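You operate a simulated robot arm through the tools that you are given. There is no shell and no other tool. Be economical: measure what you need, move in short steps, check, and stop when the job is done.

The job below is to be done with a simulated two-armed robot. You get a single attempt, and the scene is never put back.

## Task
Pick up the box that says "cards" from the top of the sorting table with one hand, pass it to the other hand and put it on the hook end of the daybed. Set down upright: box.
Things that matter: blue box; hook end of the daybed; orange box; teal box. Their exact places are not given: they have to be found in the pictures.

Only the result counts: the job must be done as asked and must still hold three seconds after the hand-in. Knocking over, shifting, dropping, spilling or breaking anything else fails it.

## Robot
Two 7-joint arms with two-finger parallel grippers on one trunk, on a base that drives. Base frame: it is fixed to the floor where the robot stands at the start and does not move with it; the origin is under the middle of the robot, x ahead of it, y to its left, z up; the surface under the hand at the start is at about z = 0.74. Units: m, rad, N and s.
The left shoulder is at the start at [0.163, 0.171, 1.108], the right one opposite. With the tool pointing down near the work surface each hand reaches from about 0.44 to 0.94 m from the robot's upright axis, wherever it stands, measured 20 degrees to its own side. Places, roughly: hook end of the daybed [-1.2, -0.9, 0.5]. Payload 4.4 kg a hand.
The TCP of each hand is the grasp point between the finger pads, 0.023 m short of the fingertips. In the tool frame z runs along the fingers and y along their closing line. Largest opening 0.094 m; finger width 0.038, thickness 0.01; the body of the gripper, 0.054 by 0.096 m, starts 0.039 m behind the TCP.
Orientation is that of the tool frame in the base frame, as a unit quaternion [x, y, z, w]. With the fingers straight down and closing along the base's y, the tool's x points along the base's -x, its y along +y and its z along -z.

## Interface
- The arms move only by the tool send_rows. It takes "left_deltas", "right_deltas" or both (then of equal length, played together; a hand with none holds still); each is a list of rows, each a list of 3 entries, a list of its own where there are three numbers: the shift along the tool's x, y, z in cm, then the turn, a rotation vector about the tool's x, y, z in rad, then the finger opening in cm, from 0 to 9.4. In form: [[[x, y, z], [rx, ry, rz], gripper], ...]. A call has 1 to 8 rows; each row shifts and turns the commanded pose from where the row before left it, along the tool's axes as they then stand. A row lasts 0.2 s, in which the tool goes at most 0.05 m and 0.15 rad; a call with a longer step from one row to the next is refused whole, and so is a gripper value outside its range. A pose out of reach is approached as far as the arm can. The call stops where the force on the tool passes 40 N (or 10 N more than at its start, if that is more) or the arm is blocked; 0.2 s more then pass. The fingers move at their own pace (about 0.072 m/s each) and stop on an object; they squeeze with about 39 N. The grip force told is the motor's: it shows also when the fingers shut on nothing. Time passes only in rows, and 0.2 s behind the last, so rows that do not move let the fingers close. It gives the time, the measured TCP pose, the force on the tool (base axes), the opening and the grip force at its end, in the units of the frame above (readings bear some noise), with the torque about the TCP (base axes, N m) and any sound that the robot's microphone picked up, and new pictures: "views" is both (left out), scene, wrist or none (wrist: the cameras of the hands that moved).
- Cameras (640 x 400 px; columns grow to the right, rows downward): "scene" is now at [0.2719, 0.0525, 1.2399]; the picture's right is [0.60, -0.80, 0.00], its down [-0.50, -0.37, -0.79] and it looks along [0.63, 0.47, -0.62] (base axes); focal length 218 px, centre (320, 200). "left" rides on the left gripper at [0.086, -0.016, -0.074] in its tool frame; the picture's right is [0.18, 0.98, 0.00], its down [-0.58, 0.11, -0.81] and it looks along [-0.79, 0.15, 0.59] (tool axes); focal length 243 px, centre (320, 200). "right" rides on the right gripper at [0.086, 0.016, -0.075] in its tool frame; the picture's right is [-0.18, 0.98, 0.00], its down [-0.58, -0.11, -0.81] and it looks along [-0.79, -0.15, 0.59] (tool axes); focal length 243 px, centre (320, 200).
- raise_lower(by): slides the trunk up (or, below 0, down) by that many m; the arms and the scene camera ride with it, the base frame stays. It gives what a move gives, with no picture.
- drive_base(legs): drives the robot by 1 to 6 legs, each [ahead, left, turn to the left] in m, m and rad, along the robot's own axes; the way and the turn of a leg run together, so that a leg with both is an arc; at most 1.5 m and 3.142 rad a leg. The arms and the cameras ride along, it lands a little off, and it stops where it bumps. It gives what a move gives, and a new picture of the scene camera.
- pan_tilt(pan, tilt): turns the head with the scene camera to pan (to the left, within 1.396 rad either way) and tilt (down, from -0.506 to 1.204), counted from straight ahead of the robot. It gives what a move gives, and a new picture of the scene camera.
- measure_at(camera, pixels): for up to 12 pixels [column, row] of the newest picture of that camera ("zoom" is the newest enlarged one), the place [x, y, z] in the base frame of the surface seen there, good to about 0.003 m. No time passes.
- inspect(camera, box): a new picture of the part [left, top, right, bottom] of that camera's present view, enlarged. No time passes.
- finish_job(): hands the job in; it is judged then, once.

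Keep the steps short. Do not move on a guess: measure, check each grasp and each placing, and mend mistakes. In all there are 80 turns and 260 pictures (those below and enlarged ones count). Leave the grippers open and the arms clear of the work at the hand-in unless told otherwise, and finish with a single line.

The tools are called after "Call:" by a JSON object that holds its "op" and its "data". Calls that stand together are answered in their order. send_rows: Moves the arms, as the interface text tells. Its arguments: {"type":"object","properties":{"left_deltas":{"type":"array"},"right_deltas":{"type":"array"},"views":{"type":"string","enum":["both","scene","wrist","none"]}},"required":[]} The other tools are called the same way: raise_lower (by) slides the trunk up or down; drive_base (legs) drives the base; pan_tilt (pan, tilt) turns the head that bears the scene camera; measure_at (camera, pixels) gives the place of the surface under pixels of a picture; inspect (camera, box) takes an enlarged picture of a part of a camera's view; finish_job () hands the job in.

At the start:

```text
time_s: 0.0
left_position: [0.3386, 0.4785, 1.0093]
left_tcp_rot: [0.001, 1.0, 0.0, 0.0]
left_ft_force: [0.8, 0.0, -0.7]
left_torque: [-0.03, 0.0, 0.0]
left_grip_width: 0.094
left_grasp_force: 0.0
right_position: [0.4943, -0.0015, 1.071]
right_tcp_rot: [0.0, 1.0, 0.0, 0.0]
right_ft_force: [-0.6, 0.3, -0.1]
right_torque: [-0.01, 0.0, 0.0]
right_grip_width: 0.094
right_grasp_force: 0.1
trunk travel left (down, up): [-0.125, 0.263]
robot x, y, heading: [0.0018, -0.0017, -0.0]
head pan, tilt: [0.639, 0.665]
```

scene: 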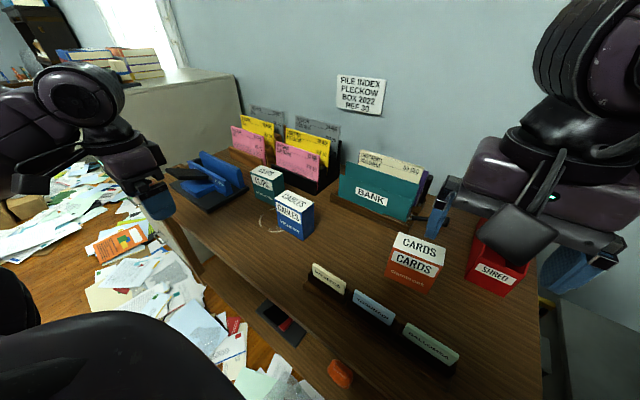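
right: 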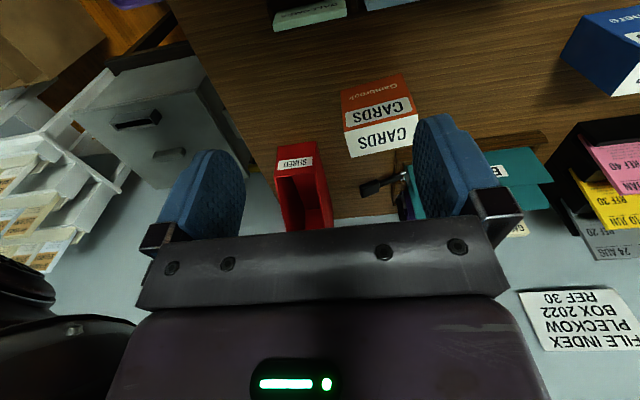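
left: 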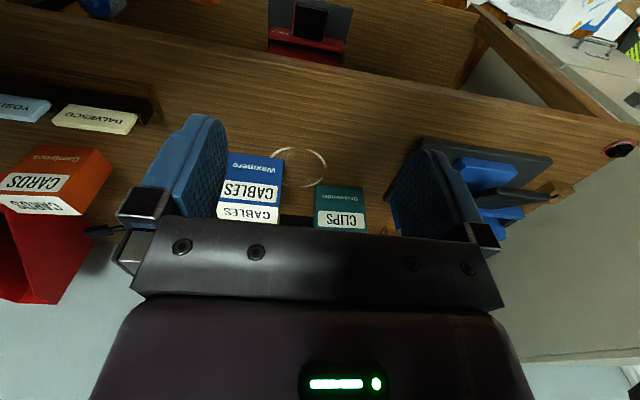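

The orange box at about (415,262) in the scene view says CARDS. I'll enlarge it and measure its corners.

Call:
{"op": "inspect", "data": {"camera": "scene", "box": [340, 200, 540, 325]}}

Call:
{"op": "inspect", "data": {"camera": "right", "box": [300, 50, 460, 150]}}

Call:
{"op": "measure_at", "data": {"camera": "scene", "pixels": [[399, 235], [444, 247], [436, 266], [392, 250], [384, 275], [430, 290], [415, 250], [400, 310], [470, 285], [500, 262], [365, 270], [440, 210]]}}

```text
3.20 times, centred on (440, 262) of scene
```

zoom: 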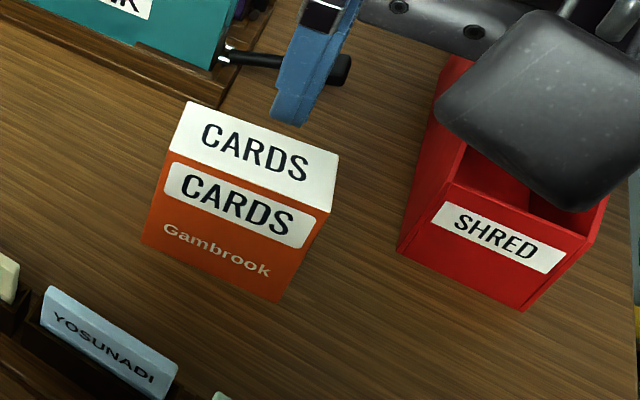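

```text
4.00 times, centred on (380, 100) of right
```

zoom: 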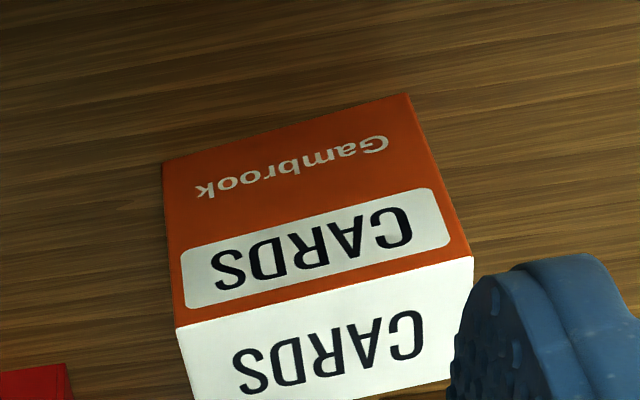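

```text
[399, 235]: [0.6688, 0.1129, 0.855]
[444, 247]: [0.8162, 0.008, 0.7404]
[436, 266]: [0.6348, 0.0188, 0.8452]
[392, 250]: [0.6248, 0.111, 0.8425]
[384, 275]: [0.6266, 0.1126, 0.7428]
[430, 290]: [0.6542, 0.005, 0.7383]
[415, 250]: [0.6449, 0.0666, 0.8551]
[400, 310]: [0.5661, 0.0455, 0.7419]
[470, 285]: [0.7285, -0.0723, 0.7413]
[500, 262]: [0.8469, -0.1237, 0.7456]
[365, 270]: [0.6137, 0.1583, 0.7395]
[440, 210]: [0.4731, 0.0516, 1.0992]
```

Orange CARDS box: top about z=0.855, x 0.625–0.68, y 0.02–0.11, slightly turned. Next I'll look toward the daybed to find the destination.

Call:
{"op": "pan_tilt", "data": {"pan": -1.396, "tilt": 0.5}}

```text
time_s: 2.0
left_position: [0.3387, 0.4782, 1.0093]
left_tcp_rot: [0.0, 1.0, 0.0, -0.001]
left_ft_force: [-0.7, -1.0, 0.8]
left_torque: [0.02, 0.0, -0.01]
left_grip_width: 0.094
left_grasp_force: 0.1
right_position: [0.495, -0.0011, 1.07]
right_tcp_rot: [0.0, 1.0, 0.0, 0.0]
right_ft_force: [0.6, 0.0, 0.0]
right_torque: [0.04, 0.0, 0.0]
right_grip_width: 0.0942
right_grasp_force: 0.0
trunk travel left (down, up): [-0.125, 0.263]
robot x, y, heading: [0.0022, -0.0015, -0.004]
head pan, tilt: [-1.396, 0.499]
```

scene: 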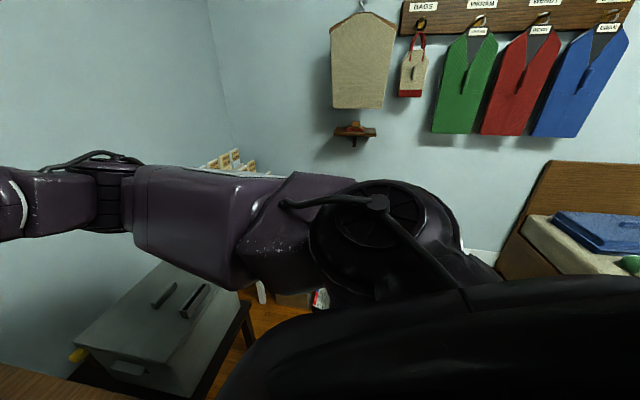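

The daybed's hook end is behind and to the right, under a coat-hook rail. I'll pan back to the table to measure the box's edges and what is near it.

Call:
{"op": "pan_tilt", "data": {"pan": 0.2, "tilt": 0.75}}

Call:
{"op": "inspect", "data": {"camera": "right", "box": [240, 50, 560, 250]}}

Call:
{"op": "measure_at", "data": {"camera": "right", "pixels": [[345, 128], [344, 135], [416, 116], [408, 145], [351, 155], [380, 150], [380, 127], [322, 150], [278, 165], [325, 200], [370, 185], [320, 12]]}}

```text
time_s: 3.6
left_position: [0.3376, 0.4767, 1.0108]
left_tcp_rot: [0.001, 1.0, 0.0, 0.0]
left_ft_force: [0.3, -0.1, 0.6]
left_torque: [-0.02, 0.0, -0.01]
left_grip_width: 0.0939
left_grasp_force: 0.0
right_position: [0.4942, -0.001, 1.0706]
right_tcp_rot: [0.001, 1.0, 0.0, 0.0]
right_ft_force: [0.0, -0.1, 1.0]
right_torque: [0.01, 0.03, -0.03]
right_grip_width: 0.0938
right_grasp_force: 0.3
trunk travel left (down, up): [-0.125, 0.263]
robot x, y, heading: [0.0016, -0.0007, -0.001]
head pan, tilt: [0.201, 0.75]
```

scene: 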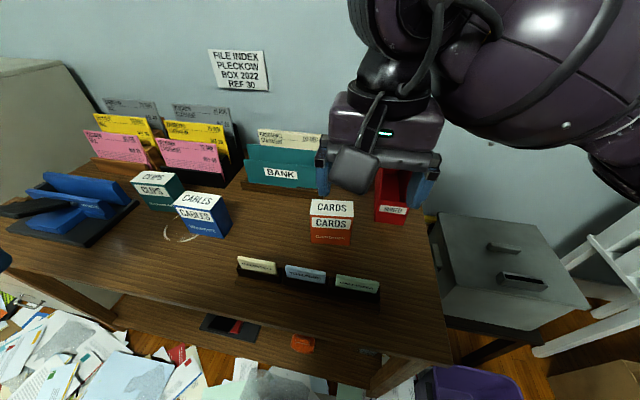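

```text
2.00 times, centred on (400, 150) of right
```

zoom: 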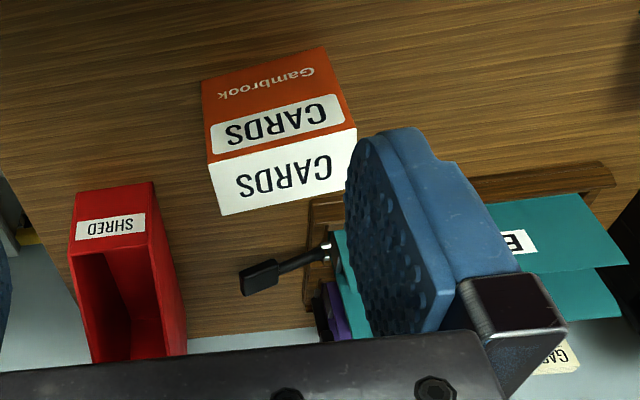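

```text
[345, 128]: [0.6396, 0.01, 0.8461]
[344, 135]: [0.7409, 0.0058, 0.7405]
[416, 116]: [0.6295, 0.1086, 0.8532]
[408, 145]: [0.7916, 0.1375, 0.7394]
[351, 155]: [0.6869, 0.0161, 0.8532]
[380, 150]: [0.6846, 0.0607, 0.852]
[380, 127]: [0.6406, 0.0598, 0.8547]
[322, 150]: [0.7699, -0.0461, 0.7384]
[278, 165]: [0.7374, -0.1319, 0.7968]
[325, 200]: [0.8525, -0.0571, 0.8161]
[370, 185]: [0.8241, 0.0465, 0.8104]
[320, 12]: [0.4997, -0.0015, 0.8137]
```

The box is about 0.10 long (along y), 0.05 thick (along x) and 0.115 tall. It is centred near (0.660, 0.063) and turned about +0.11 rad. My plan is for the right hand to grip the right end across the thin side, tilted 45°. The left hand then takes the left end from above. First I turn the right hand in place, high up.

Call:
{"op": "send_rows", "data": {"right_deltas": [[[0, 0, 0], [0, 0, -0.15], 9.4], [[0, 0, 0], [0, 0, -0.15], 9.4], [[0, 0, 0], [0, 0, -0.15], 9.4], [[0, 0, 0], [0, 0, -0.15], 9.4], [[0, 0, 0], [0, 0, -0.15], 9.4], [[0, 0, 0], [0, 0, -0.15], 9.4], [[0, 0, 0], [0, 0, -0.15], 9.4], [[0, 0, 0], [0, 0, -0.15], 9.4]], "views": "none"}}

Call:
{"op": "send_rows", "data": {"right_deltas": [[[0, 0, 0], [0, 0, -0.12], 9.4], [[0, 0, 0], [0, 0, -0.12], 9.4], [[0, 0, 0], [0, 0, -0.12], 9.4], [[0, 0, 0], [0, 0, -0.121], 9.4]], "views": "none"}}

Call:
{"op": "send_rows", "data": {"right_deltas": [[[0, 0, 0], [0, -0.131, 0], 9.4], [[0, 0, 0], [0, -0.131, 0], 9.4], [[0, 0, 0], [0, -0.131, 0], 9.4], [[0, 0, 0], [0, -0.131, 0], 9.4], [[0, 0, 0], [0, -0.131, 0], 9.4], [[0, 0, 0], [0, -0.13, 0], 9.4]], "views": "both"}}

```text
time_s: 5.4
left_position: [0.3383, 0.4783, 1.0087]
left_tcp_rot: [0.0, 1.0, 0.0, -0.001]
left_ft_force: [0.2, -0.4, -1.0]
left_torque: [0.0, 0.02, 0.03]
left_grip_width: 0.0942
left_grasp_force: 0.1
right_position: [0.4946, -0.0012, 1.0695]
right_tcp_rot: [-0.565, 0.825, 0.0, -0.001]
right_ft_force: [-0.3, -0.2, -0.6]
right_torque: [0.02, 0.01, -0.01]
right_grip_width: 0.0939
right_grasp_force: 0.0
trunk travel left (down, up): [-0.125, 0.263]
robot x, y, heading: [0.0022, 0.0011, 0.006]
head pan, tilt: [0.201, 0.75]
```

```text
time_s: 6.4
left_position: [0.3371, 0.4768, 1.011]
left_tcp_rot: [0.0, 1.0, 0.0, 0.0]
left_ft_force: [-0.1, -0.8, 0.4]
left_torque: [0.0, 0.01, 0.04]
left_grip_width: 0.0941
left_grasp_force: 0.0
right_position: [0.4955, -0.0012, 1.0695]
right_tcp_rot: [0.746, -0.666, 0.0, 0.0]
right_ft_force: [-0.1, 0.0, -0.3]
right_torque: [0.01, -0.03, 0.0]
right_grip_width: 0.0938
right_grasp_force: 0.2
trunk travel left (down, up): [-0.125, 0.263]
robot x, y, heading: [0.0026, 0.0022, 0.001]
head pan, tilt: [0.201, 0.75]
```

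```text
time_s: 7.8
left_position: [0.3388, 0.4763, 1.0094]
left_tcp_rot: [0.0, 1.0, 0.0, 0.0]
left_ft_force: [0.1, 1.3, 0.3]
left_torque: [0.02, 0.02, -0.02]
left_grip_width: 0.094
left_grasp_force: 0.0
right_position: [0.4936, -0.017, 1.0714]
right_tcp_rot: [0.724, -0.663, -0.145, -0.126]
right_ft_force: [-0.3, -1.0, -0.1]
right_torque: [-0.02, -0.03, -0.02]
right_grip_width: 0.0941
right_grasp_force: 0.1
right hand out of reach, approached as far as the arm can: row 3, 4, 5, 6
trunk travel left (down, up): [-0.125, 0.263]
robot x, y, heading: [-0.0024, -0.0017, -0.0]
head pan, tilt: [0.201, 0.75]
```

scene: 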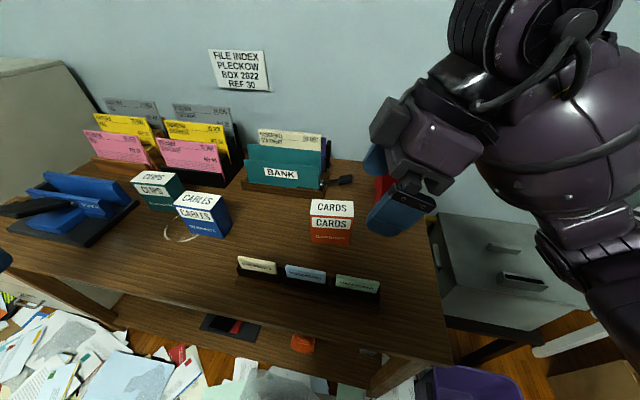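
right: 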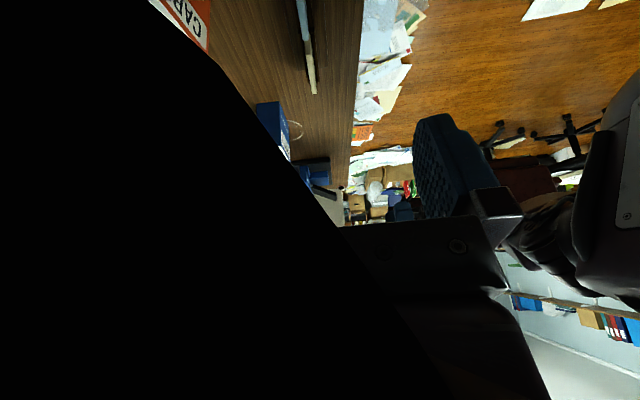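

The tilt stopped at about 0.39 rad, short of 0.785. That is still usable if each hand tilts about 0.38 rad in opposite directions. I'll send a still row, tilting back slightly, to see where the commanded pose stands.

Call:
{"op": "send_rows", "data": {"right_deltas": [[[0, 0, 0], [0, 0.03, 0], 9.4]], "views": "none"}}

```text
time_s: 8.2
left_position: [0.3377, 0.4778, 1.0092]
left_tcp_rot: [0.0, 1.0, 0.0, 0.0]
left_ft_force: [0.5, 0.0, -0.3]
left_torque: [-0.01, 0.01, 0.03]
left_grip_width: 0.0942
left_grasp_force: 0.1
right_position: [0.4937, -0.0146, 1.0717]
right_tcp_rot: [0.726, -0.664, -0.134, -0.117]
right_ft_force: [-0.5, 0.0, 0.0]
right_torque: [-0.01, -0.02, 0.0]
right_grip_width: 0.0938
right_grasp_force: 0.0
trunk travel left (down, up): [-0.125, 0.263]
robot x, y, heading: [0.0007, -0.0017, 0.0]
head pan, tilt: [0.201, 0.75]
```

The command follows the reached pose, with tilt now about 0.36. I'll move to above the right end of the box, (0.662, 0.031, 0.96), and check reach.

Call:
{"op": "send_rows", "data": {"right_deltas": [[[0.19, -3.44, 2.25], [0, 0, 0], 9.4], [[0.19, -3.44, 2.25], [0, 0, 0], 9.4], [[0.19, -3.44, 2.25], [0, 0, 0], 9.4], [[0.19, -3.44, 2.25], [0, 0, -0.01], 9.4], [[0.19, -3.44, 2.25], [0, 0, -0.01], 9.4]], "views": "both"}}

```text
time_s: 9.4
left_position: [0.3376, 0.4776, 1.0105]
left_tcp_rot: [0.0, 1.0, 0.0, 0.0]
left_ft_force: [-0.4, -0.2, 0.4]
left_torque: [0.01, -0.06, 0.03]
left_grip_width: 0.0939
left_grasp_force: 0.0
right_position: [0.4937, -0.0171, 1.072]
right_tcp_rot: [0.725, -0.665, -0.133, -0.118]
right_ft_force: [-0.3, -0.6, -0.7]
right_torque: [0.02, 0.02, 0.02]
right_grip_width: 0.094
right_grasp_force: 0.0
right hand out of reach, approached as far as the arm can: row 1, 2, 3, 4, 5
trunk travel left (down, up): [-0.125, 0.263]
robot x, y, heading: [-0.0012, -0.0025, 0.0]
head pan, tilt: [0.201, 0.75]
```

scene: 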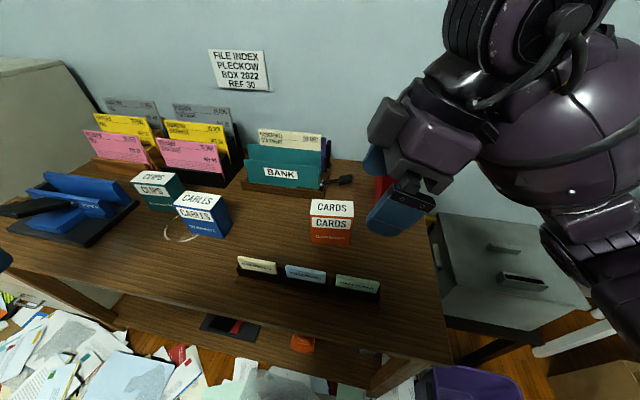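
right: 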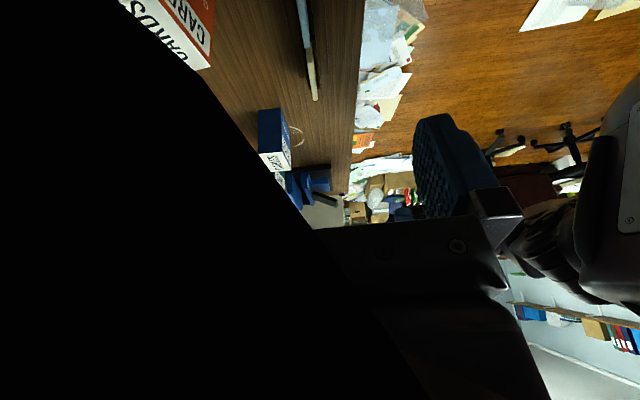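

The reach is blocked in this roll: the wrist camera sits against the forearm, which is the black area in the wrist view. The opposite roll, with the camera inward and up, should allow more tilt. I'll undo the tilt and rotate the hand back the other way.

Call:
{"op": "send_rows", "data": {"right_deltas": [[[0, 0, 0], [0, 0.12, 0], 9.4], [[0, 0, 0], [0, 0.12, 0], 9.4], [[0, 0, 0], [0, 0.12, 0], 9.4], [[0, 0, 0], [0, 0, 0.15], 9.4], [[0, 0, 0], [0, 0, 0.15], 9.4], [[0, 0, 0], [0, 0, 0.15], 9.4], [[0, 0, 0], [0, 0, 0.15], 9.4], [[0, 0, 0], [0, 0, 0.15], 9.4]], "views": "none"}}

Call:
{"op": "send_rows", "data": {"right_deltas": [[[0, 0, 0], [0, 0, 0.15], 9.4], [[0, 0, 0], [0, 0, 0.15], 9.4], [[0, 0, 0], [0, 0, 0.15], 9.4], [[0, 0, 0], [0, 0, 0.15], 9.4], [[0, 0, 0], [0, 0, 0.15], 9.4], [[0, 0, 0], [0, 0, 0.15], 9.4], [[0, 0, 0], [0, 0, 0.15], 9.4], [[0, 0, 0], [0, 0, 0.15], 9.4]], "views": "none"}}

Call:
{"op": "send_rows", "data": {"right_deltas": [[[0, 0, 0], [0, 0, 0.15], 9.4], [[0, 0, 0], [0, 0, 0.15], 9.4], [[0, 0, 0], [0, 0, 0.15], 9.4], [[0, 0, 0], [0, 0, 0.15], 9.4], [[0, 0, 0], [0, 0, 0.15], 9.4], [[0, 0, 0], [0, 0, 0.15], 9.4], [[0, 0, 0], [0, 0, 0.15], 9.4], [[0, 0, 0], [0, 0, 0.14], 9.4]], "views": "scene"}}

```text
time_s: 11.2
left_position: [0.3376, 0.4781, 1.0095]
left_tcp_rot: [0.0, 1.0, 0.001, -0.001]
left_ft_force: [-0.5, 0.4, 0.9]
left_torque: [0.0, 0.01, -0.03]
left_grip_width: 0.0942
left_grasp_force: 0.1
right_position: [0.4941, -0.0178, 1.0714]
right_tcp_rot: [-0.446, 0.895, -0.002, -0.002]
right_ft_force: [-0.3, -0.5, 0.9]
right_torque: [0.01, 0.02, -0.03]
right_grip_width: 0.094
right_grasp_force: 0.1
trunk travel left (down, up): [-0.125, 0.263]
robot x, y, heading: [0.003, -0.0012, 0.0]
head pan, tilt: [0.201, 0.75]
```

```text
time_s: 13.0
left_position: [0.338, 0.477, 1.0102]
left_tcp_rot: [0.0, 1.0, -0.001, -0.001]
left_ft_force: [-0.1, 0.1, 0.6]
left_torque: [0.03, -0.01, 0.0]
left_grip_width: 0.0939
left_grasp_force: 0.0
right_position: [0.493, -0.0204, 1.0697]
right_tcp_rot: [0.136, 0.991, -0.002, 0.001]
right_ft_force: [-0.4, -0.7, 0.6]
right_torque: [0.01, 0.0, -0.02]
right_grip_width: 0.0941
right_grasp_force: 0.1
trunk travel left (down, up): [-0.125, 0.263]
robot x, y, heading: [-0.0033, 0.0018, -0.004]
head pan, tilt: [0.201, 0.75]
```

```text
time_s: 14.8
left_position: [0.3388, 0.4779, 1.0093]
left_tcp_rot: [0.0, 1.0, 0.0, 0.0]
left_ft_force: [0.1, 0.4, -0.2]
left_torque: [0.01, -0.01, 0.04]
left_grip_width: 0.0942
left_grasp_force: 0.0
right_position: [0.4942, -0.0196, 1.0696]
right_tcp_rot: [0.668, 0.744, -0.002, 0.001]
right_ft_force: [0.5, -1.0, -0.8]
right_torque: [-0.06, -0.01, 0.01]
right_grip_width: 0.094
right_grasp_force: 0.1
trunk travel left (down, up): [-0.125, 0.263]
robot x, y, heading: [-0.0007, -0.0013, -0.001]
head pan, tilt: [0.201, 0.75]
```

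scene: 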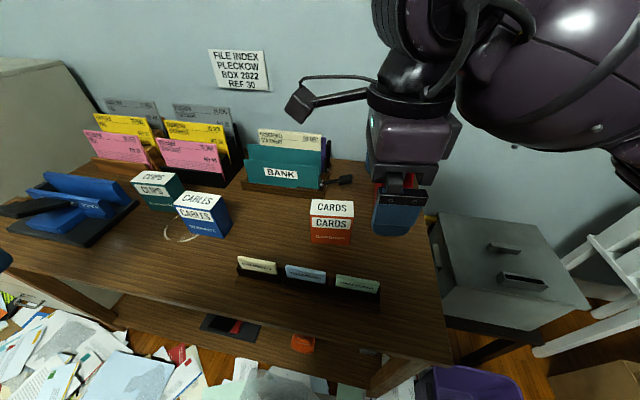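

The roll works and the camera is now on the inner side. Next I tilt the fingers toward +y by about 60°.

Call:
{"op": "send_rows", "data": {"right_deltas": [[[0, 0, 0], [0, 0.15, 0], 9.4], [[0, 0, 0], [0, 0.15, 0], 9.4], [[0, 0, 0], [0, 0.15, 0], 9.4], [[0, 0, 0], [0, 0.15, 0], 9.4], [[0, 0, 0], [0, 0.15, 0], 9.4], [[0, 0, 0], [0, 0.15, 0], 9.4], [[0, 0, 0], [0, 0.147, 0], 9.4]], "views": "both"}}

```text
time_s: 16.4
left_position: [0.3373, 0.4776, 1.0108]
left_tcp_rot: [0.0, 1.0, 0.001, 0.0]
left_ft_force: [-0.5, 0.4, -0.1]
left_torque: [0.0, 0.02, 0.02]
left_grip_width: 0.0941
left_grasp_force: 0.0
right_position: [0.4949, -0.0203, 1.0712]
right_tcp_rot: [0.578, 0.646, 0.332, -0.372]
right_ft_force: [0.0, 0.5, -0.8]
right_torque: [-0.02, 0.03, -0.05]
right_grip_width: 0.094
right_grasp_force: 0.0
trunk travel left (down, up): [-0.125, 0.263]
robot x, y, heading: [-0.0024, 0.0032, 0.003]
head pan, tilt: [0.201, 0.75]
```

scene: 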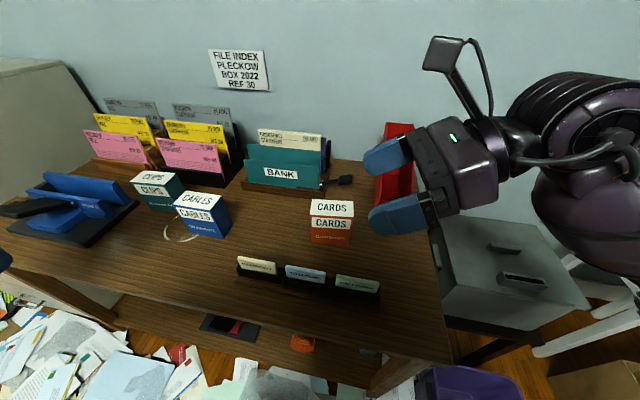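
right: 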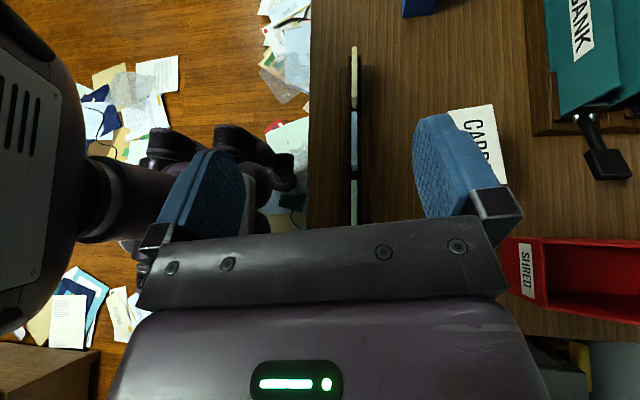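

The tilt is reached cleanly and the wrist camera sees the box. I'll move above its right end at (0.663, 0.027, 0.95).

Call:
{"op": "send_rows", "data": {"right_deltas": [[[-1.8, 3.44, 1.71], [0, 0, 0], 8.5], [[-1.8, 3.44, 1.71], [0, 0, 0], 8.5], [[-1.8, 3.44, 1.71], [0, 0, 0], 8.5], [[-1.8, 3.44, 1.71], [0, 0, 0], 8.5], [[-1.8, 3.44, 1.71], [0, 0, 0], 8.5]], "views": "both"}}

```text
time_s: 17.6
left_position: [0.3386, 0.4777, 1.0093]
left_tcp_rot: [0.0, 1.0, 0.0, 0.0]
left_ft_force: [-0.3, -0.6, -0.1]
left_torque: [-0.01, 0.03, -0.01]
left_grip_width: 0.0938
left_grasp_force: 0.1
right_position: [0.6633, 0.0291, 0.9481]
right_tcp_rot: [0.578, 0.646, 0.331, -0.372]
right_ft_force: [-0.6, -0.3, -0.4]
right_torque: [0.01, -0.03, 0.06]
right_grip_width: 0.085
right_grasp_force: 0.0
trunk travel left (down, up): [-0.125, 0.263]
robot x, y, heading: [0.0023, -0.0007, -0.009]
head pan, tilt: [0.201, 0.75]
```

scene: 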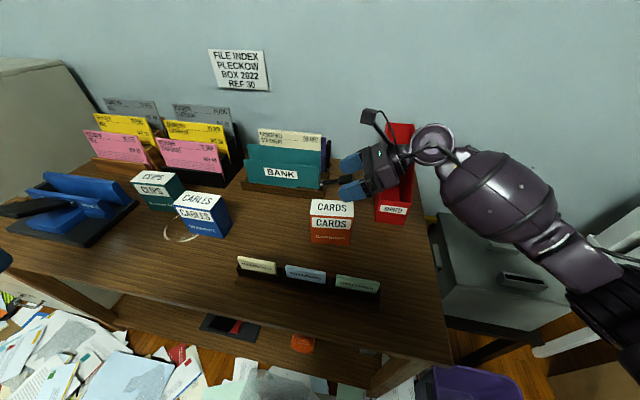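
right: 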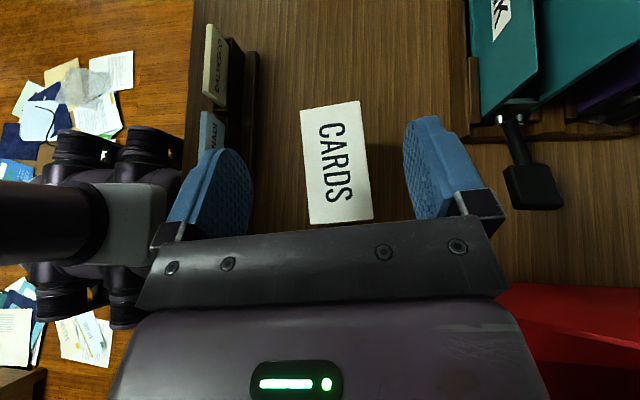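

The box is between the fingers from above. I'll measure its top corners in this view.

Call:
{"op": "measure_at", "data": {"camera": "right", "pixels": [[303, 113], [357, 104], [312, 220], [369, 215], [335, 160], [210, 125], [518, 145], [520, 300]]}}

```text
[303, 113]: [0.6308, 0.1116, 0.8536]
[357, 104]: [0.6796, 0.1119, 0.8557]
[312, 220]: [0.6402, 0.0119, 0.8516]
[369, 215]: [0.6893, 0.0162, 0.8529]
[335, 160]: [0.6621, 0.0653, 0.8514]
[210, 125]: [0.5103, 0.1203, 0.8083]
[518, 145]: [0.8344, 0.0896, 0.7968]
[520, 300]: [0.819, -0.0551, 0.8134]
```

The box centre is confirmed at (0.660, 0.063). I descend straight by 0.131 m to z≈0.817, not closing yet.

Call:
{"op": "send_rows", "data": {"right_deltas": [[[-2.83, 0, 1.645], [0, 0, 0], 8.5], [[-2.83, 0, 1.645], [0, 0, 0], 8.5], [[-2.83, 0, 1.645], [0, 0, 0], 8.5], [[-1.42, 0, 0.82], [0, 0, 0], 8.5], [[-1.42, 0, 0.82], [0, 0, 0], 8.5]], "views": "both"}}

```text
time_s: 18.8
left_position: [0.3382, 0.478, 1.0097]
left_tcp_rot: [0.0, 1.0, 0.0, -0.001]
left_ft_force: [0.1, -0.3, -0.7]
left_torque: [-0.01, -0.05, 0.01]
left_grip_width: 0.0941
left_grasp_force: 0.1
right_position: [0.6622, 0.0288, 0.8179]
right_tcp_rot: [0.579, 0.645, 0.331, -0.372]
right_ft_force: [0.5, 0.1, -1.0]
right_torque: [0.0, 0.01, 0.01]
right_grip_width: 0.0849
right_grasp_force: 0.0
trunk travel left (down, up): [-0.125, 0.263]
robot x, y, heading: [-0.0043, 0.0035, 0.001]
head pan, tilt: [0.201, 0.75]
```

scene: 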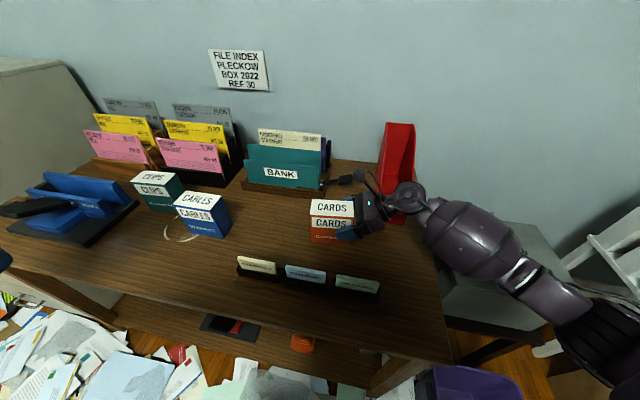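
right: 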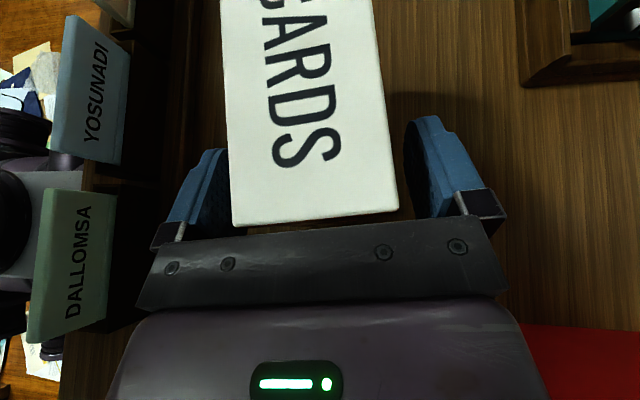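

The fingers straddle the box evenly and the body is clear of its edge. I close the grip.

Call:
{"op": "send_rows", "data": {"right_deltas": [[[0, 0, 0], [0, 0, 0], 5], [[0, 0, 0], [0, 0, 0], 3], [[0, 0, 0], [0, 0, 0], 3], [[0, 0, 0], [0, 0, 0], 3]], "views": "wrist"}}

```text
time_s: 19.8
left_position: [0.3374, 0.4776, 1.0094]
left_tcp_rot: [-0.001, 1.0, 0.0, 0.0]
left_ft_force: [-0.1, 0.6, -0.3]
left_torque: [-0.02, -0.01, -0.01]
left_grip_width: 0.0943
left_grasp_force: 0.0
right_position: [0.6641, 0.0281, 0.8196]
right_tcp_rot: [0.579, 0.646, 0.332, -0.371]
right_ft_force: [-0.3, 1.7, -0.9]
right_torque: [0.15, -0.02, -0.03]
right_grip_width: 0.0546
right_grasp_force: 38.9
trunk travel left (down, up): [-0.125, 0.263]
robot x, y, heading: [0.0015, -0.0026, -0.007]
head pan, tilt: [0.201, 0.75]
```

right: 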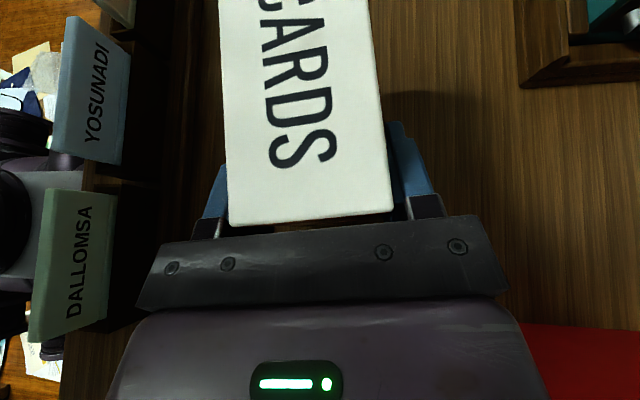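

The grip holds at 38.9 N and 5.5 cm. I lift it straight up by about 0.18 m.

Call:
{"op": "send_rows", "data": {"right_deltas": [[[0.86, 0, -0.5], [0, 0, 0], 3], [[1.73, 0, -1.0], [0, 0, 0], 3], [[2.6, 0, -1.5], [0, 0, 0], 3], [[2.6, 0, -1.5], [0, 0, 0], 3], [[2.6, 0, -1.5], [0, 0, 0], 3], [[2.6, 0, -1.5], [0, 0, 0], 3], [[2.6, 0, -1.5], [0, 0, 0], 3]], "views": "both"}}

```text
time_s: 21.4
left_position: [0.3375, 0.4781, 1.0098]
left_tcp_rot: [0.0, 1.0, 0.0, 0.0]
left_ft_force: [-0.3, 0.1, -0.4]
left_torque: [0.01, 0.02, -0.02]
left_grip_width: 0.0941
left_grasp_force: 0.1
right_position: [0.6618, 0.0278, 0.999]
right_tcp_rot: [0.579, 0.646, 0.332, -0.37]
right_ft_force: [-0.8, 0.1, -1.7]
right_torque: [-0.01, 0.01, -0.03]
right_grip_width: 0.0546
right_grasp_force: 38.6
trunk travel left (down, up): [-0.125, 0.263]
robot x, y, heading: [-0.0019, -0.0011, 0.001]
head pan, tilt: [0.201, 0.75]
```

scene: 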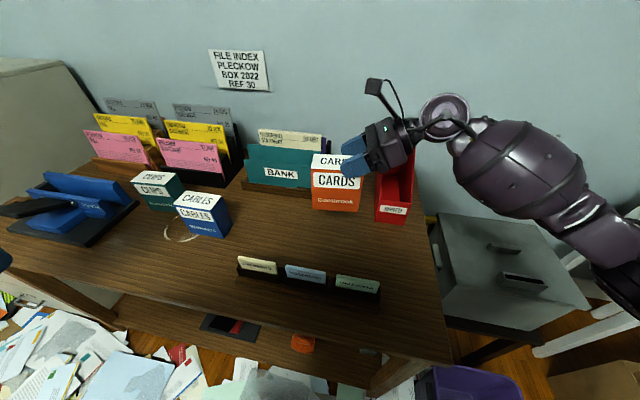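
right: 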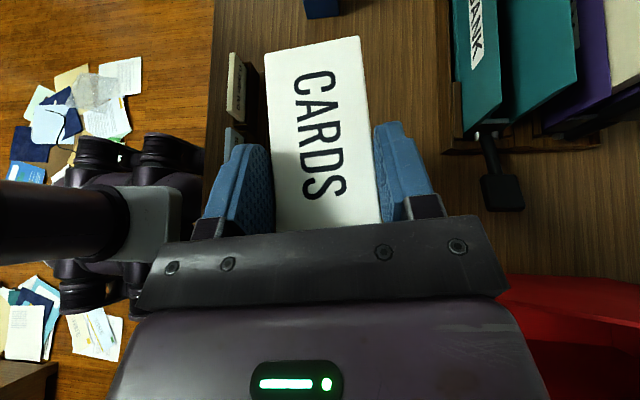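

The box is lifted upright and level. Now the left hand rises and turns so that it closes along the box's thin side, camera outward. After that it gets a slight outward tilt.

Call:
{"op": "send_rows", "data": {"left_deltas": [[[0, 0, -2], [0, 0, 0.147], 9.4], [[0, 0, -2], [0, 0, 0.147], 9.4], [[0, 0, -2], [0, 0, 0.147], 9.4], [[0, 0, -2], [0, 0, 0.147], 9.4], [[0, 0, -2], [0, 0, 0.147], 9.4], [[0, 0, -2], [0, 0, 0.147], 9.4], [[0, 0, -2], [0, 0, 0.147], 9.4], [[0, 0, 0], [0, 0, 0.147], 9.4]], "views": "none"}}

Call:
{"op": "send_rows", "data": {"left_deltas": [[[0, 0, 0], [0, 0, 0.147], 9.4], [[0, 0, 0], [0, 0, 0.147], 9.4], [[0, 0, 0], [0, -0.1, 0], 9.4], [[0, 0, 0], [0, -0.1, 0], 9.4], [[0, 0, 0], [0, -0.1, 0], 9.4]], "views": "both"}}

```text
time_s: 23.2
left_position: [0.3381, 0.4778, 1.1499]
left_tcp_rot: [0.556, 0.831, 0.0, 0.001]
left_ft_force: [0.8, 0.8, -0.5]
left_torque: [-0.01, 0.02, -0.01]
left_grip_width: 0.0941
left_grasp_force: 0.0
right_position: [0.6631, 0.0272, 0.9984]
right_tcp_rot: [0.578, 0.646, 0.332, -0.372]
right_ft_force: [0.3, -0.5, -1.5]
right_torque: [-0.02, 0.0, -0.03]
right_grip_width: 0.0546
right_grasp_force: 39.1
trunk travel left (down, up): [-0.125, 0.263]
robot x, y, heading: [0.0023, -0.0022, -0.001]
head pan, tilt: [0.201, 0.75]
```

```text
time_s: 24.4
left_position: [0.3376, 0.478, 1.1495]
left_tcp_rot: [0.662, 0.734, -0.1, 0.112]
left_ft_force: [0.0, -0.7, -0.2]
left_torque: [-0.02, -0.01, -0.01]
left_grip_width: 0.0941
left_grasp_force: 0.0
right_position: [0.6633, 0.0287, 0.997]
right_tcp_rot: [0.579, 0.646, 0.332, -0.371]
right_ft_force: [-0.1, 0.3, -1.7]
right_torque: [-0.04, 0.0, 0.0]
right_grip_width: 0.0547
right_grasp_force: 38.9
trunk travel left (down, up): [-0.125, 0.263]
robot x, y, heading: [0.001, 0.0012, -0.005]
head pan, tilt: [0.201, 0.75]
```

scene: 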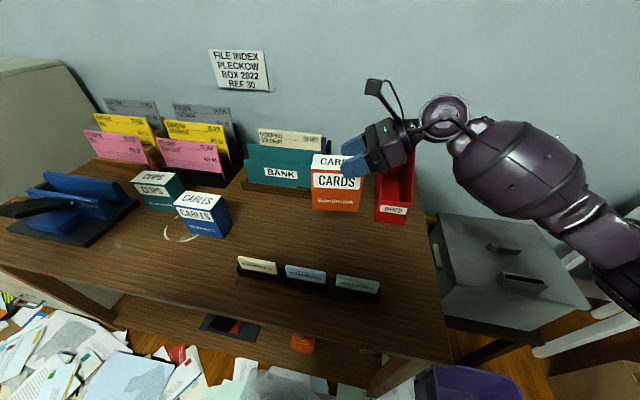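
left: 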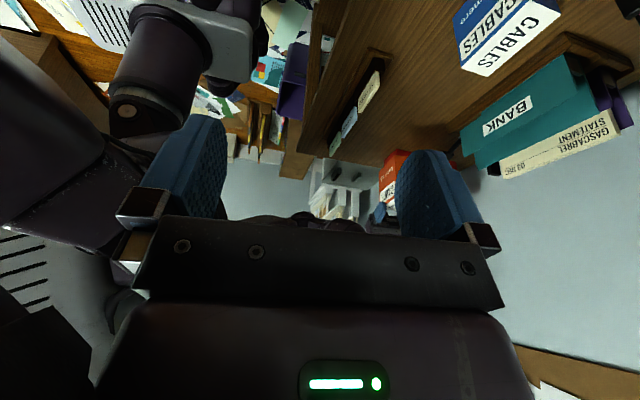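

The tilt is reached for the left hand. I move it toward the box in two stages, staying above it; first about 60% of the way.

Call:
{"op": "send_rows", "data": {"left_deltas": [[[-3.56, 2.52, 1.3], [0, 0, 0], 9.4], [[-3.56, 2.52, 1.3], [0, 0, 0], 9.4], [[-3.56, 2.52, 1.3], [0, 0, 0], 9.4], [[-3.56, 2.52, 1.3], [0, 0, 0], 9.4], [[-3.56, 2.52, 1.3], [0, 0, 0], 9.4], [[-3.56, 2.52, 1.3], [0, 0, 0], 9.4], [[-3.56, 2.52, 1.3], [0, 0, 0], 9.4]], "views": "both"}}

```text
time_s: 26.0
left_position: [0.5411, 0.2322, 1.1359]
left_tcp_rot: [0.662, 0.734, -0.1, 0.11]
left_ft_force: [-0.1, -0.1, 0.1]
left_torque: [0.0, 0.01, 0.0]
left_grip_width: 0.0941
left_grasp_force: 0.0
right_position: [0.6635, 0.0261, 0.9971]
right_tcp_rot: [0.58, 0.645, 0.332, -0.371]
right_ft_force: [0.4, -0.7, -1.6]
right_torque: [-0.03, 0.0, 0.01]
right_grip_width: 0.0544
right_grasp_force: 39.0
trunk travel left (down, up): [-0.125, 0.263]
robot x, y, heading: [0.0014, 0.0042, -0.001]
head pan, tilt: [0.201, 0.75]
```

scene: 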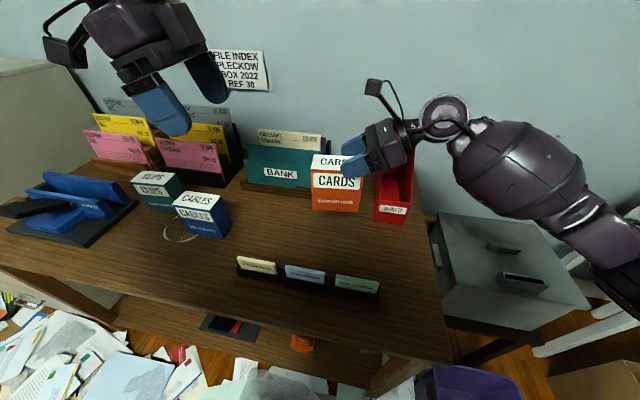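
left: 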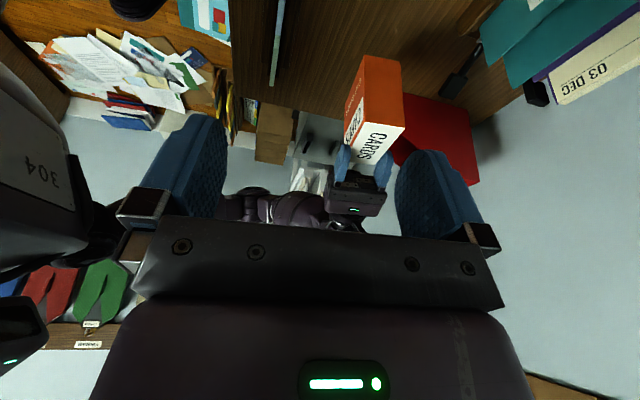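

Clear so far. I continue to directly above the left end of the box, z≈1.12.

Call:
{"op": "send_rows", "data": {"left_deltas": [[[-3.48, 2.5, 1.5], [0, 0, 0], 9.4], [[-3.48, 2.5, 1.5], [0, 0, 0], 9.4], [[-3.48, 2.5, 1.5], [0, 0, 0], 9.4], [[-3.48, 2.5, 1.5], [0, 0, 0], 9.4]], "views": "both"}}

```text
time_s: 27.0
left_position: [0.643, 0.1196, 1.1236]
left_tcp_rot: [0.662, 0.735, -0.101, 0.111]
left_ft_force: [0.3, 0.7, 0.7]
left_torque: [0.02, 0.0, 0.01]
left_grip_width: 0.0941
left_grasp_force: 0.1
left hand out of reach, approached as far as the arm can: row 4
right_position: [0.6634, 0.0289, 0.9958]
right_tcp_rot: [0.579, 0.646, 0.33, -0.372]
right_ft_force: [1.2, 0.6, -0.9]
right_torque: [-0.02, 0.03, -0.01]
right_grip_width: 0.0548
right_grasp_force: 39.0
trunk travel left (down, up): [-0.125, 0.263]
robot x, y, heading: [-0.0004, 0.0034, -0.003]
head pan, tilt: [0.201, 0.75]
```

scene: 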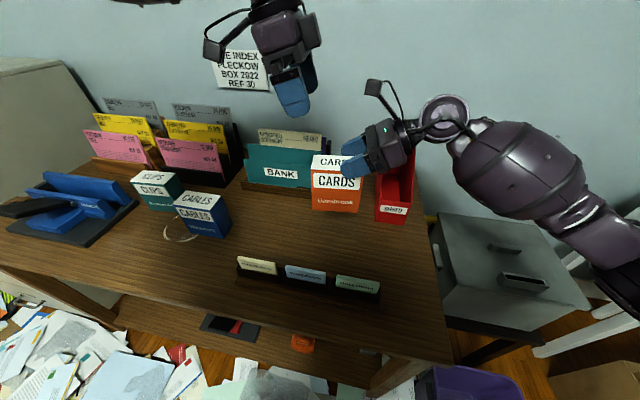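
left: 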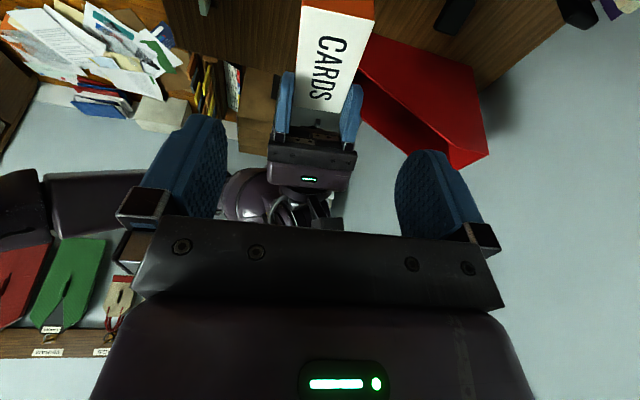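

The left hand hit its reach limit at (0.643, 0.120). I'll back it off slightly and bring the box about 8 cm toward it with the right hand.

Call:
{"op": "send_rows", "data": {"left_deltas": [[[1.7, -2.0, -0.9], [0, 0, 0], 9.4], [[1.7, -2.0, -0.9], [0, 0, 0], 9.4], [[0, 0, 0], [0, 0, 0], 9.4], [[0, 0, 0], [0, 0, 0], 9.4], [[0, 0, 0], [0, 0, 0], 9.4]], "right_deltas": [[[0, 0, 0], [0, 0, 0], 3], [[0, 0, 0], [0, 0, 0], 3], [[1.1, -1.6, 1.9], [0, 0, 0], 3], [[1.1, -1.6, 1.9], [0, 0, 0], 3], [[1.1, -1.6, 1.9], [0, 0, 0], 3]], "views": "both"}}

```text
time_s: 28.2
left_position: [0.6014, 0.153, 1.1319]
left_tcp_rot: [0.663, 0.734, -0.1, 0.111]
left_ft_force: [0.8, 0.3, 0.8]
left_torque: [0.05, 0.03, 0.02]
left_grip_width: 0.0937
left_grasp_force: 0.0
right_position: [0.6066, 0.0879, 0.9979]
right_tcp_rot: [0.579, 0.645, 0.332, -0.372]
right_ft_force: [0.1, -0.5, -1.0]
right_torque: [-0.02, 0.02, 0.01]
right_grip_width: 0.0545
right_grasp_force: 38.6
trunk travel left (down, up): [-0.125, 0.263]
robot x, y, heading: [0.0005, 0.0002, 0.002]
head pan, tilt: [0.201, 0.75]
```

scene: 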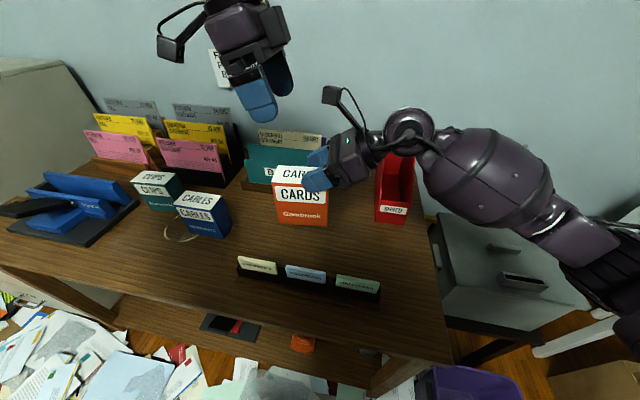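
right: 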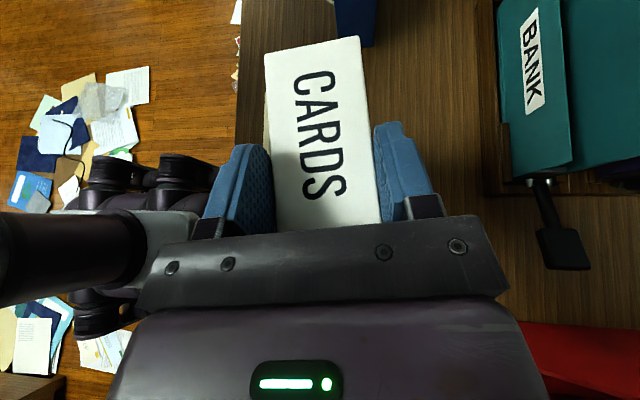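
left: 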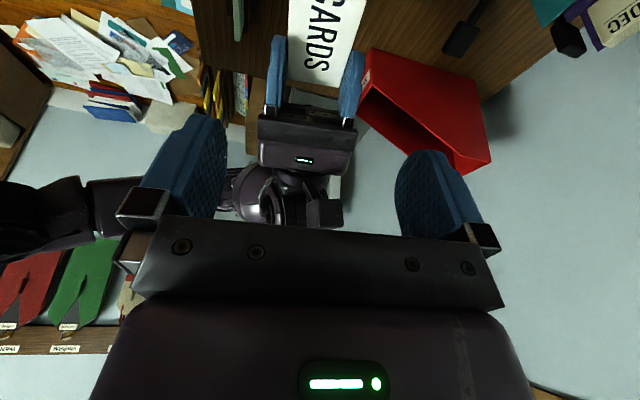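

Both hands are in place. I measure the box's top corners in the right view to aim the left grasp.

Call:
{"op": "measure_at", "data": {"camera": "right", "pixels": [[267, 56], [357, 40], [280, 225], [376, 218], [318, 130]]}}

```text
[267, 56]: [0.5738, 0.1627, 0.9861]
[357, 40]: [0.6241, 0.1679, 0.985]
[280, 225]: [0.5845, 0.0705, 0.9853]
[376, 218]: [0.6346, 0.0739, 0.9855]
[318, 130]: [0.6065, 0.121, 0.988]
```

The box top reads z≈0.986, which is below the right TCP (0.998), so it slipped down about 5 cm in the fingers during the lift. I'll look closely before going on.

Call:
{"op": "inspect", "data": {"camera": "scene", "box": [240, 100, 400, 250]}}

Call:
{"op": "inspect", "data": {"camera": "right", "box": [180, 30, 500, 270]}}

Call:
{"op": "measure_at", "data": {"camera": "scene", "pixels": [[275, 178], [278, 222], [325, 226], [300, 200], [300, 172]]}}

```text
2.67 times, centred on (320, 175) of scene
```

zoom: 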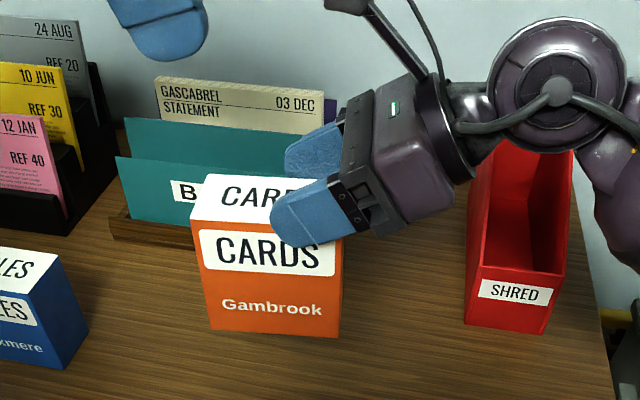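

```text
1.67 times, centred on (340, 150) of right
```

zoom: 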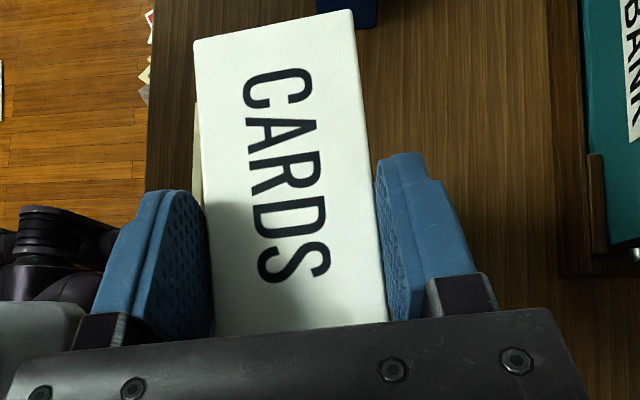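

```text
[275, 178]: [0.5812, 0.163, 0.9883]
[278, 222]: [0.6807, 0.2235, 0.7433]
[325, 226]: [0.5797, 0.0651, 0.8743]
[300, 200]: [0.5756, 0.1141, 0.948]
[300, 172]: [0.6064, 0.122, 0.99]
```

The fingers' lower edge still holds the box steadily and it is level. The left hand now descends 0.172 m over the left end: target (0.600, 0.151, 0.960), 2.7 cm below the top.

Call:
{"op": "send_rows", "data": {"left_deltas": [[[0.616, -0.015, 2.06], [0, 0, 0], 9.4], [[0.616, -0.015, 2.06], [0, 0, 0], 9.4], [[0.616, -0.015, 2.06], [0, 0, 0], 9.4], [[0.616, -0.015, 2.06], [0, 0, 0], 9.4], [[0.616, -0.015, 2.06], [0, 0, 0], 9.4], [[0.616, -0.015, 2.06], [0, 0, 0], 9.4]], "views": "both"}}

```text
time_s: 29.6
left_position: [0.6001, 0.152, 1.001]
left_tcp_rot: [0.662, 0.734, -0.1, 0.11]
left_ft_force: [-0.3, 0.4, -0.3]
left_torque: [0.03, -0.02, 0.0]
left_grip_width: 0.0943
left_grasp_force: 0.2
right_position: [0.6078, 0.0882, 0.9974]
right_tcp_rot: [0.579, 0.645, 0.332, -0.371]
right_ft_force: [0.3, 0.2, -2.0]
right_torque: [-0.04, 0.0, 0.0]
right_grip_width: 0.0547
right_grasp_force: 39.2
trunk travel left (down, up): [-0.125, 0.263]
robot x, y, heading: [-0.0003, -0.0027, 0.001]
head pan, tilt: [0.201, 0.75]
```

scene: 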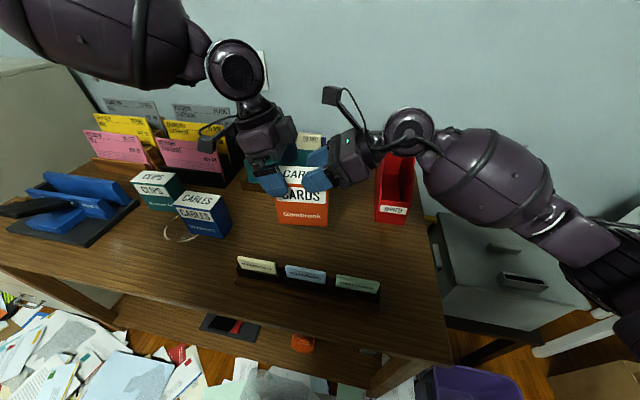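
left: 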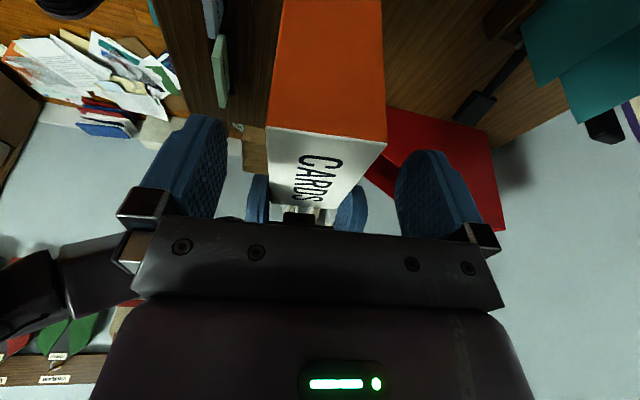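

The box is centred between the left fingers (about column 325). I go down the last 4 cm.

Call:
{"op": "send_rows", "data": {"left_deltas": [[[0.6, 0, 2.0], [0, 0, 0], 9.4], [[0.6, 0, 2.0], [0, 0, 0], 9.4]], "views": "both"}}

```text
time_s: 30.2
left_position: [0.5987, 0.1511, 0.9595]
left_tcp_rot: [0.662, 0.734, -0.101, 0.111]
left_ft_force: [0.6, 0.2, 0.3]
left_torque: [0.01, 0.0, 0.0]
left_grip_width: 0.094
left_grasp_force: 0.1
right_position: [0.6077, 0.0884, 0.9967]
right_tcp_rot: [0.579, 0.646, 0.331, -0.372]
right_ft_force: [-0.2, -0.5, -2.2]
right_torque: [-0.07, -0.04, 0.0]
right_grip_width: 0.0547
right_grasp_force: 38.8
trunk travel left (down, up): [-0.125, 0.263]
robot x, y, heading: [0.0022, -0.0007, -0.003]
head pan, tilt: [0.201, 0.75]
```

scene: 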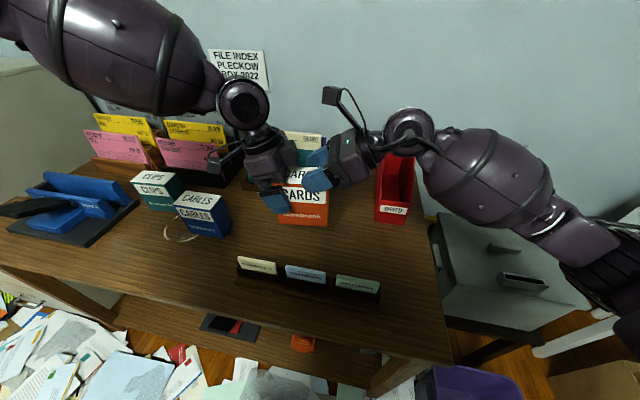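
left: 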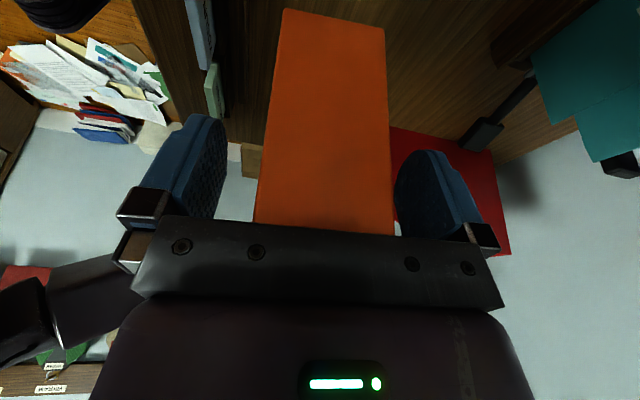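

No contact force. I close the left grip while the right one holds.

Call:
{"op": "send_rows", "data": {"left_deltas": [[[0, 0, 0], [0, 0, 0], 6.5], [[0, 0, 0], [0, 0, 0], 3], [[0, 0, 0], [0, 0, 0], 3], [[0, 0, 0], [0, 0, 0], 3], [[0, 0, 0], [0, 0, 0], 3]], "views": "wrist"}}

```text
time_s: 31.4
left_position: [0.5998, 0.1507, 0.9595]
left_tcp_rot: [0.662, 0.734, -0.1, 0.111]
left_ft_force: [9.5, 0.5, -1.5]
left_torque: [0.11, 0.47, 0.93]
left_grip_width: 0.0549
left_grasp_force: 39.2
right_position: [0.6067, 0.0881, 0.9987]
right_tcp_rot: [0.578, 0.646, 0.331, -0.372]
right_ft_force: [-9.9, -1.2, 2.0]
right_torque: [-0.03, -0.11, -0.37]
right_grip_width: 0.0543
right_grasp_force: 38.8
trunk travel left (down, up): [-0.125, 0.263]
robot x, y, heading: [-0.0016, 0.0004, 0.0]
head pan, tilt: [0.201, 0.75]
```

left: 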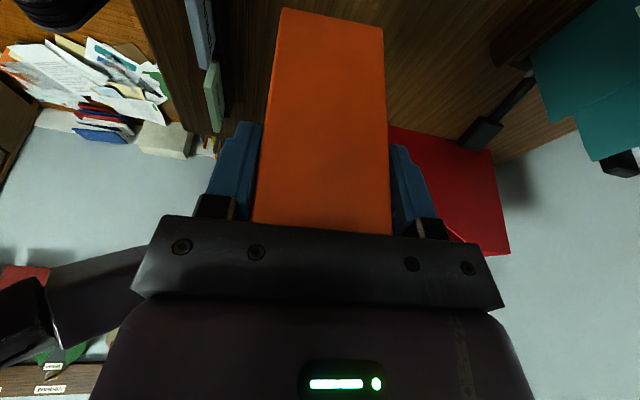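

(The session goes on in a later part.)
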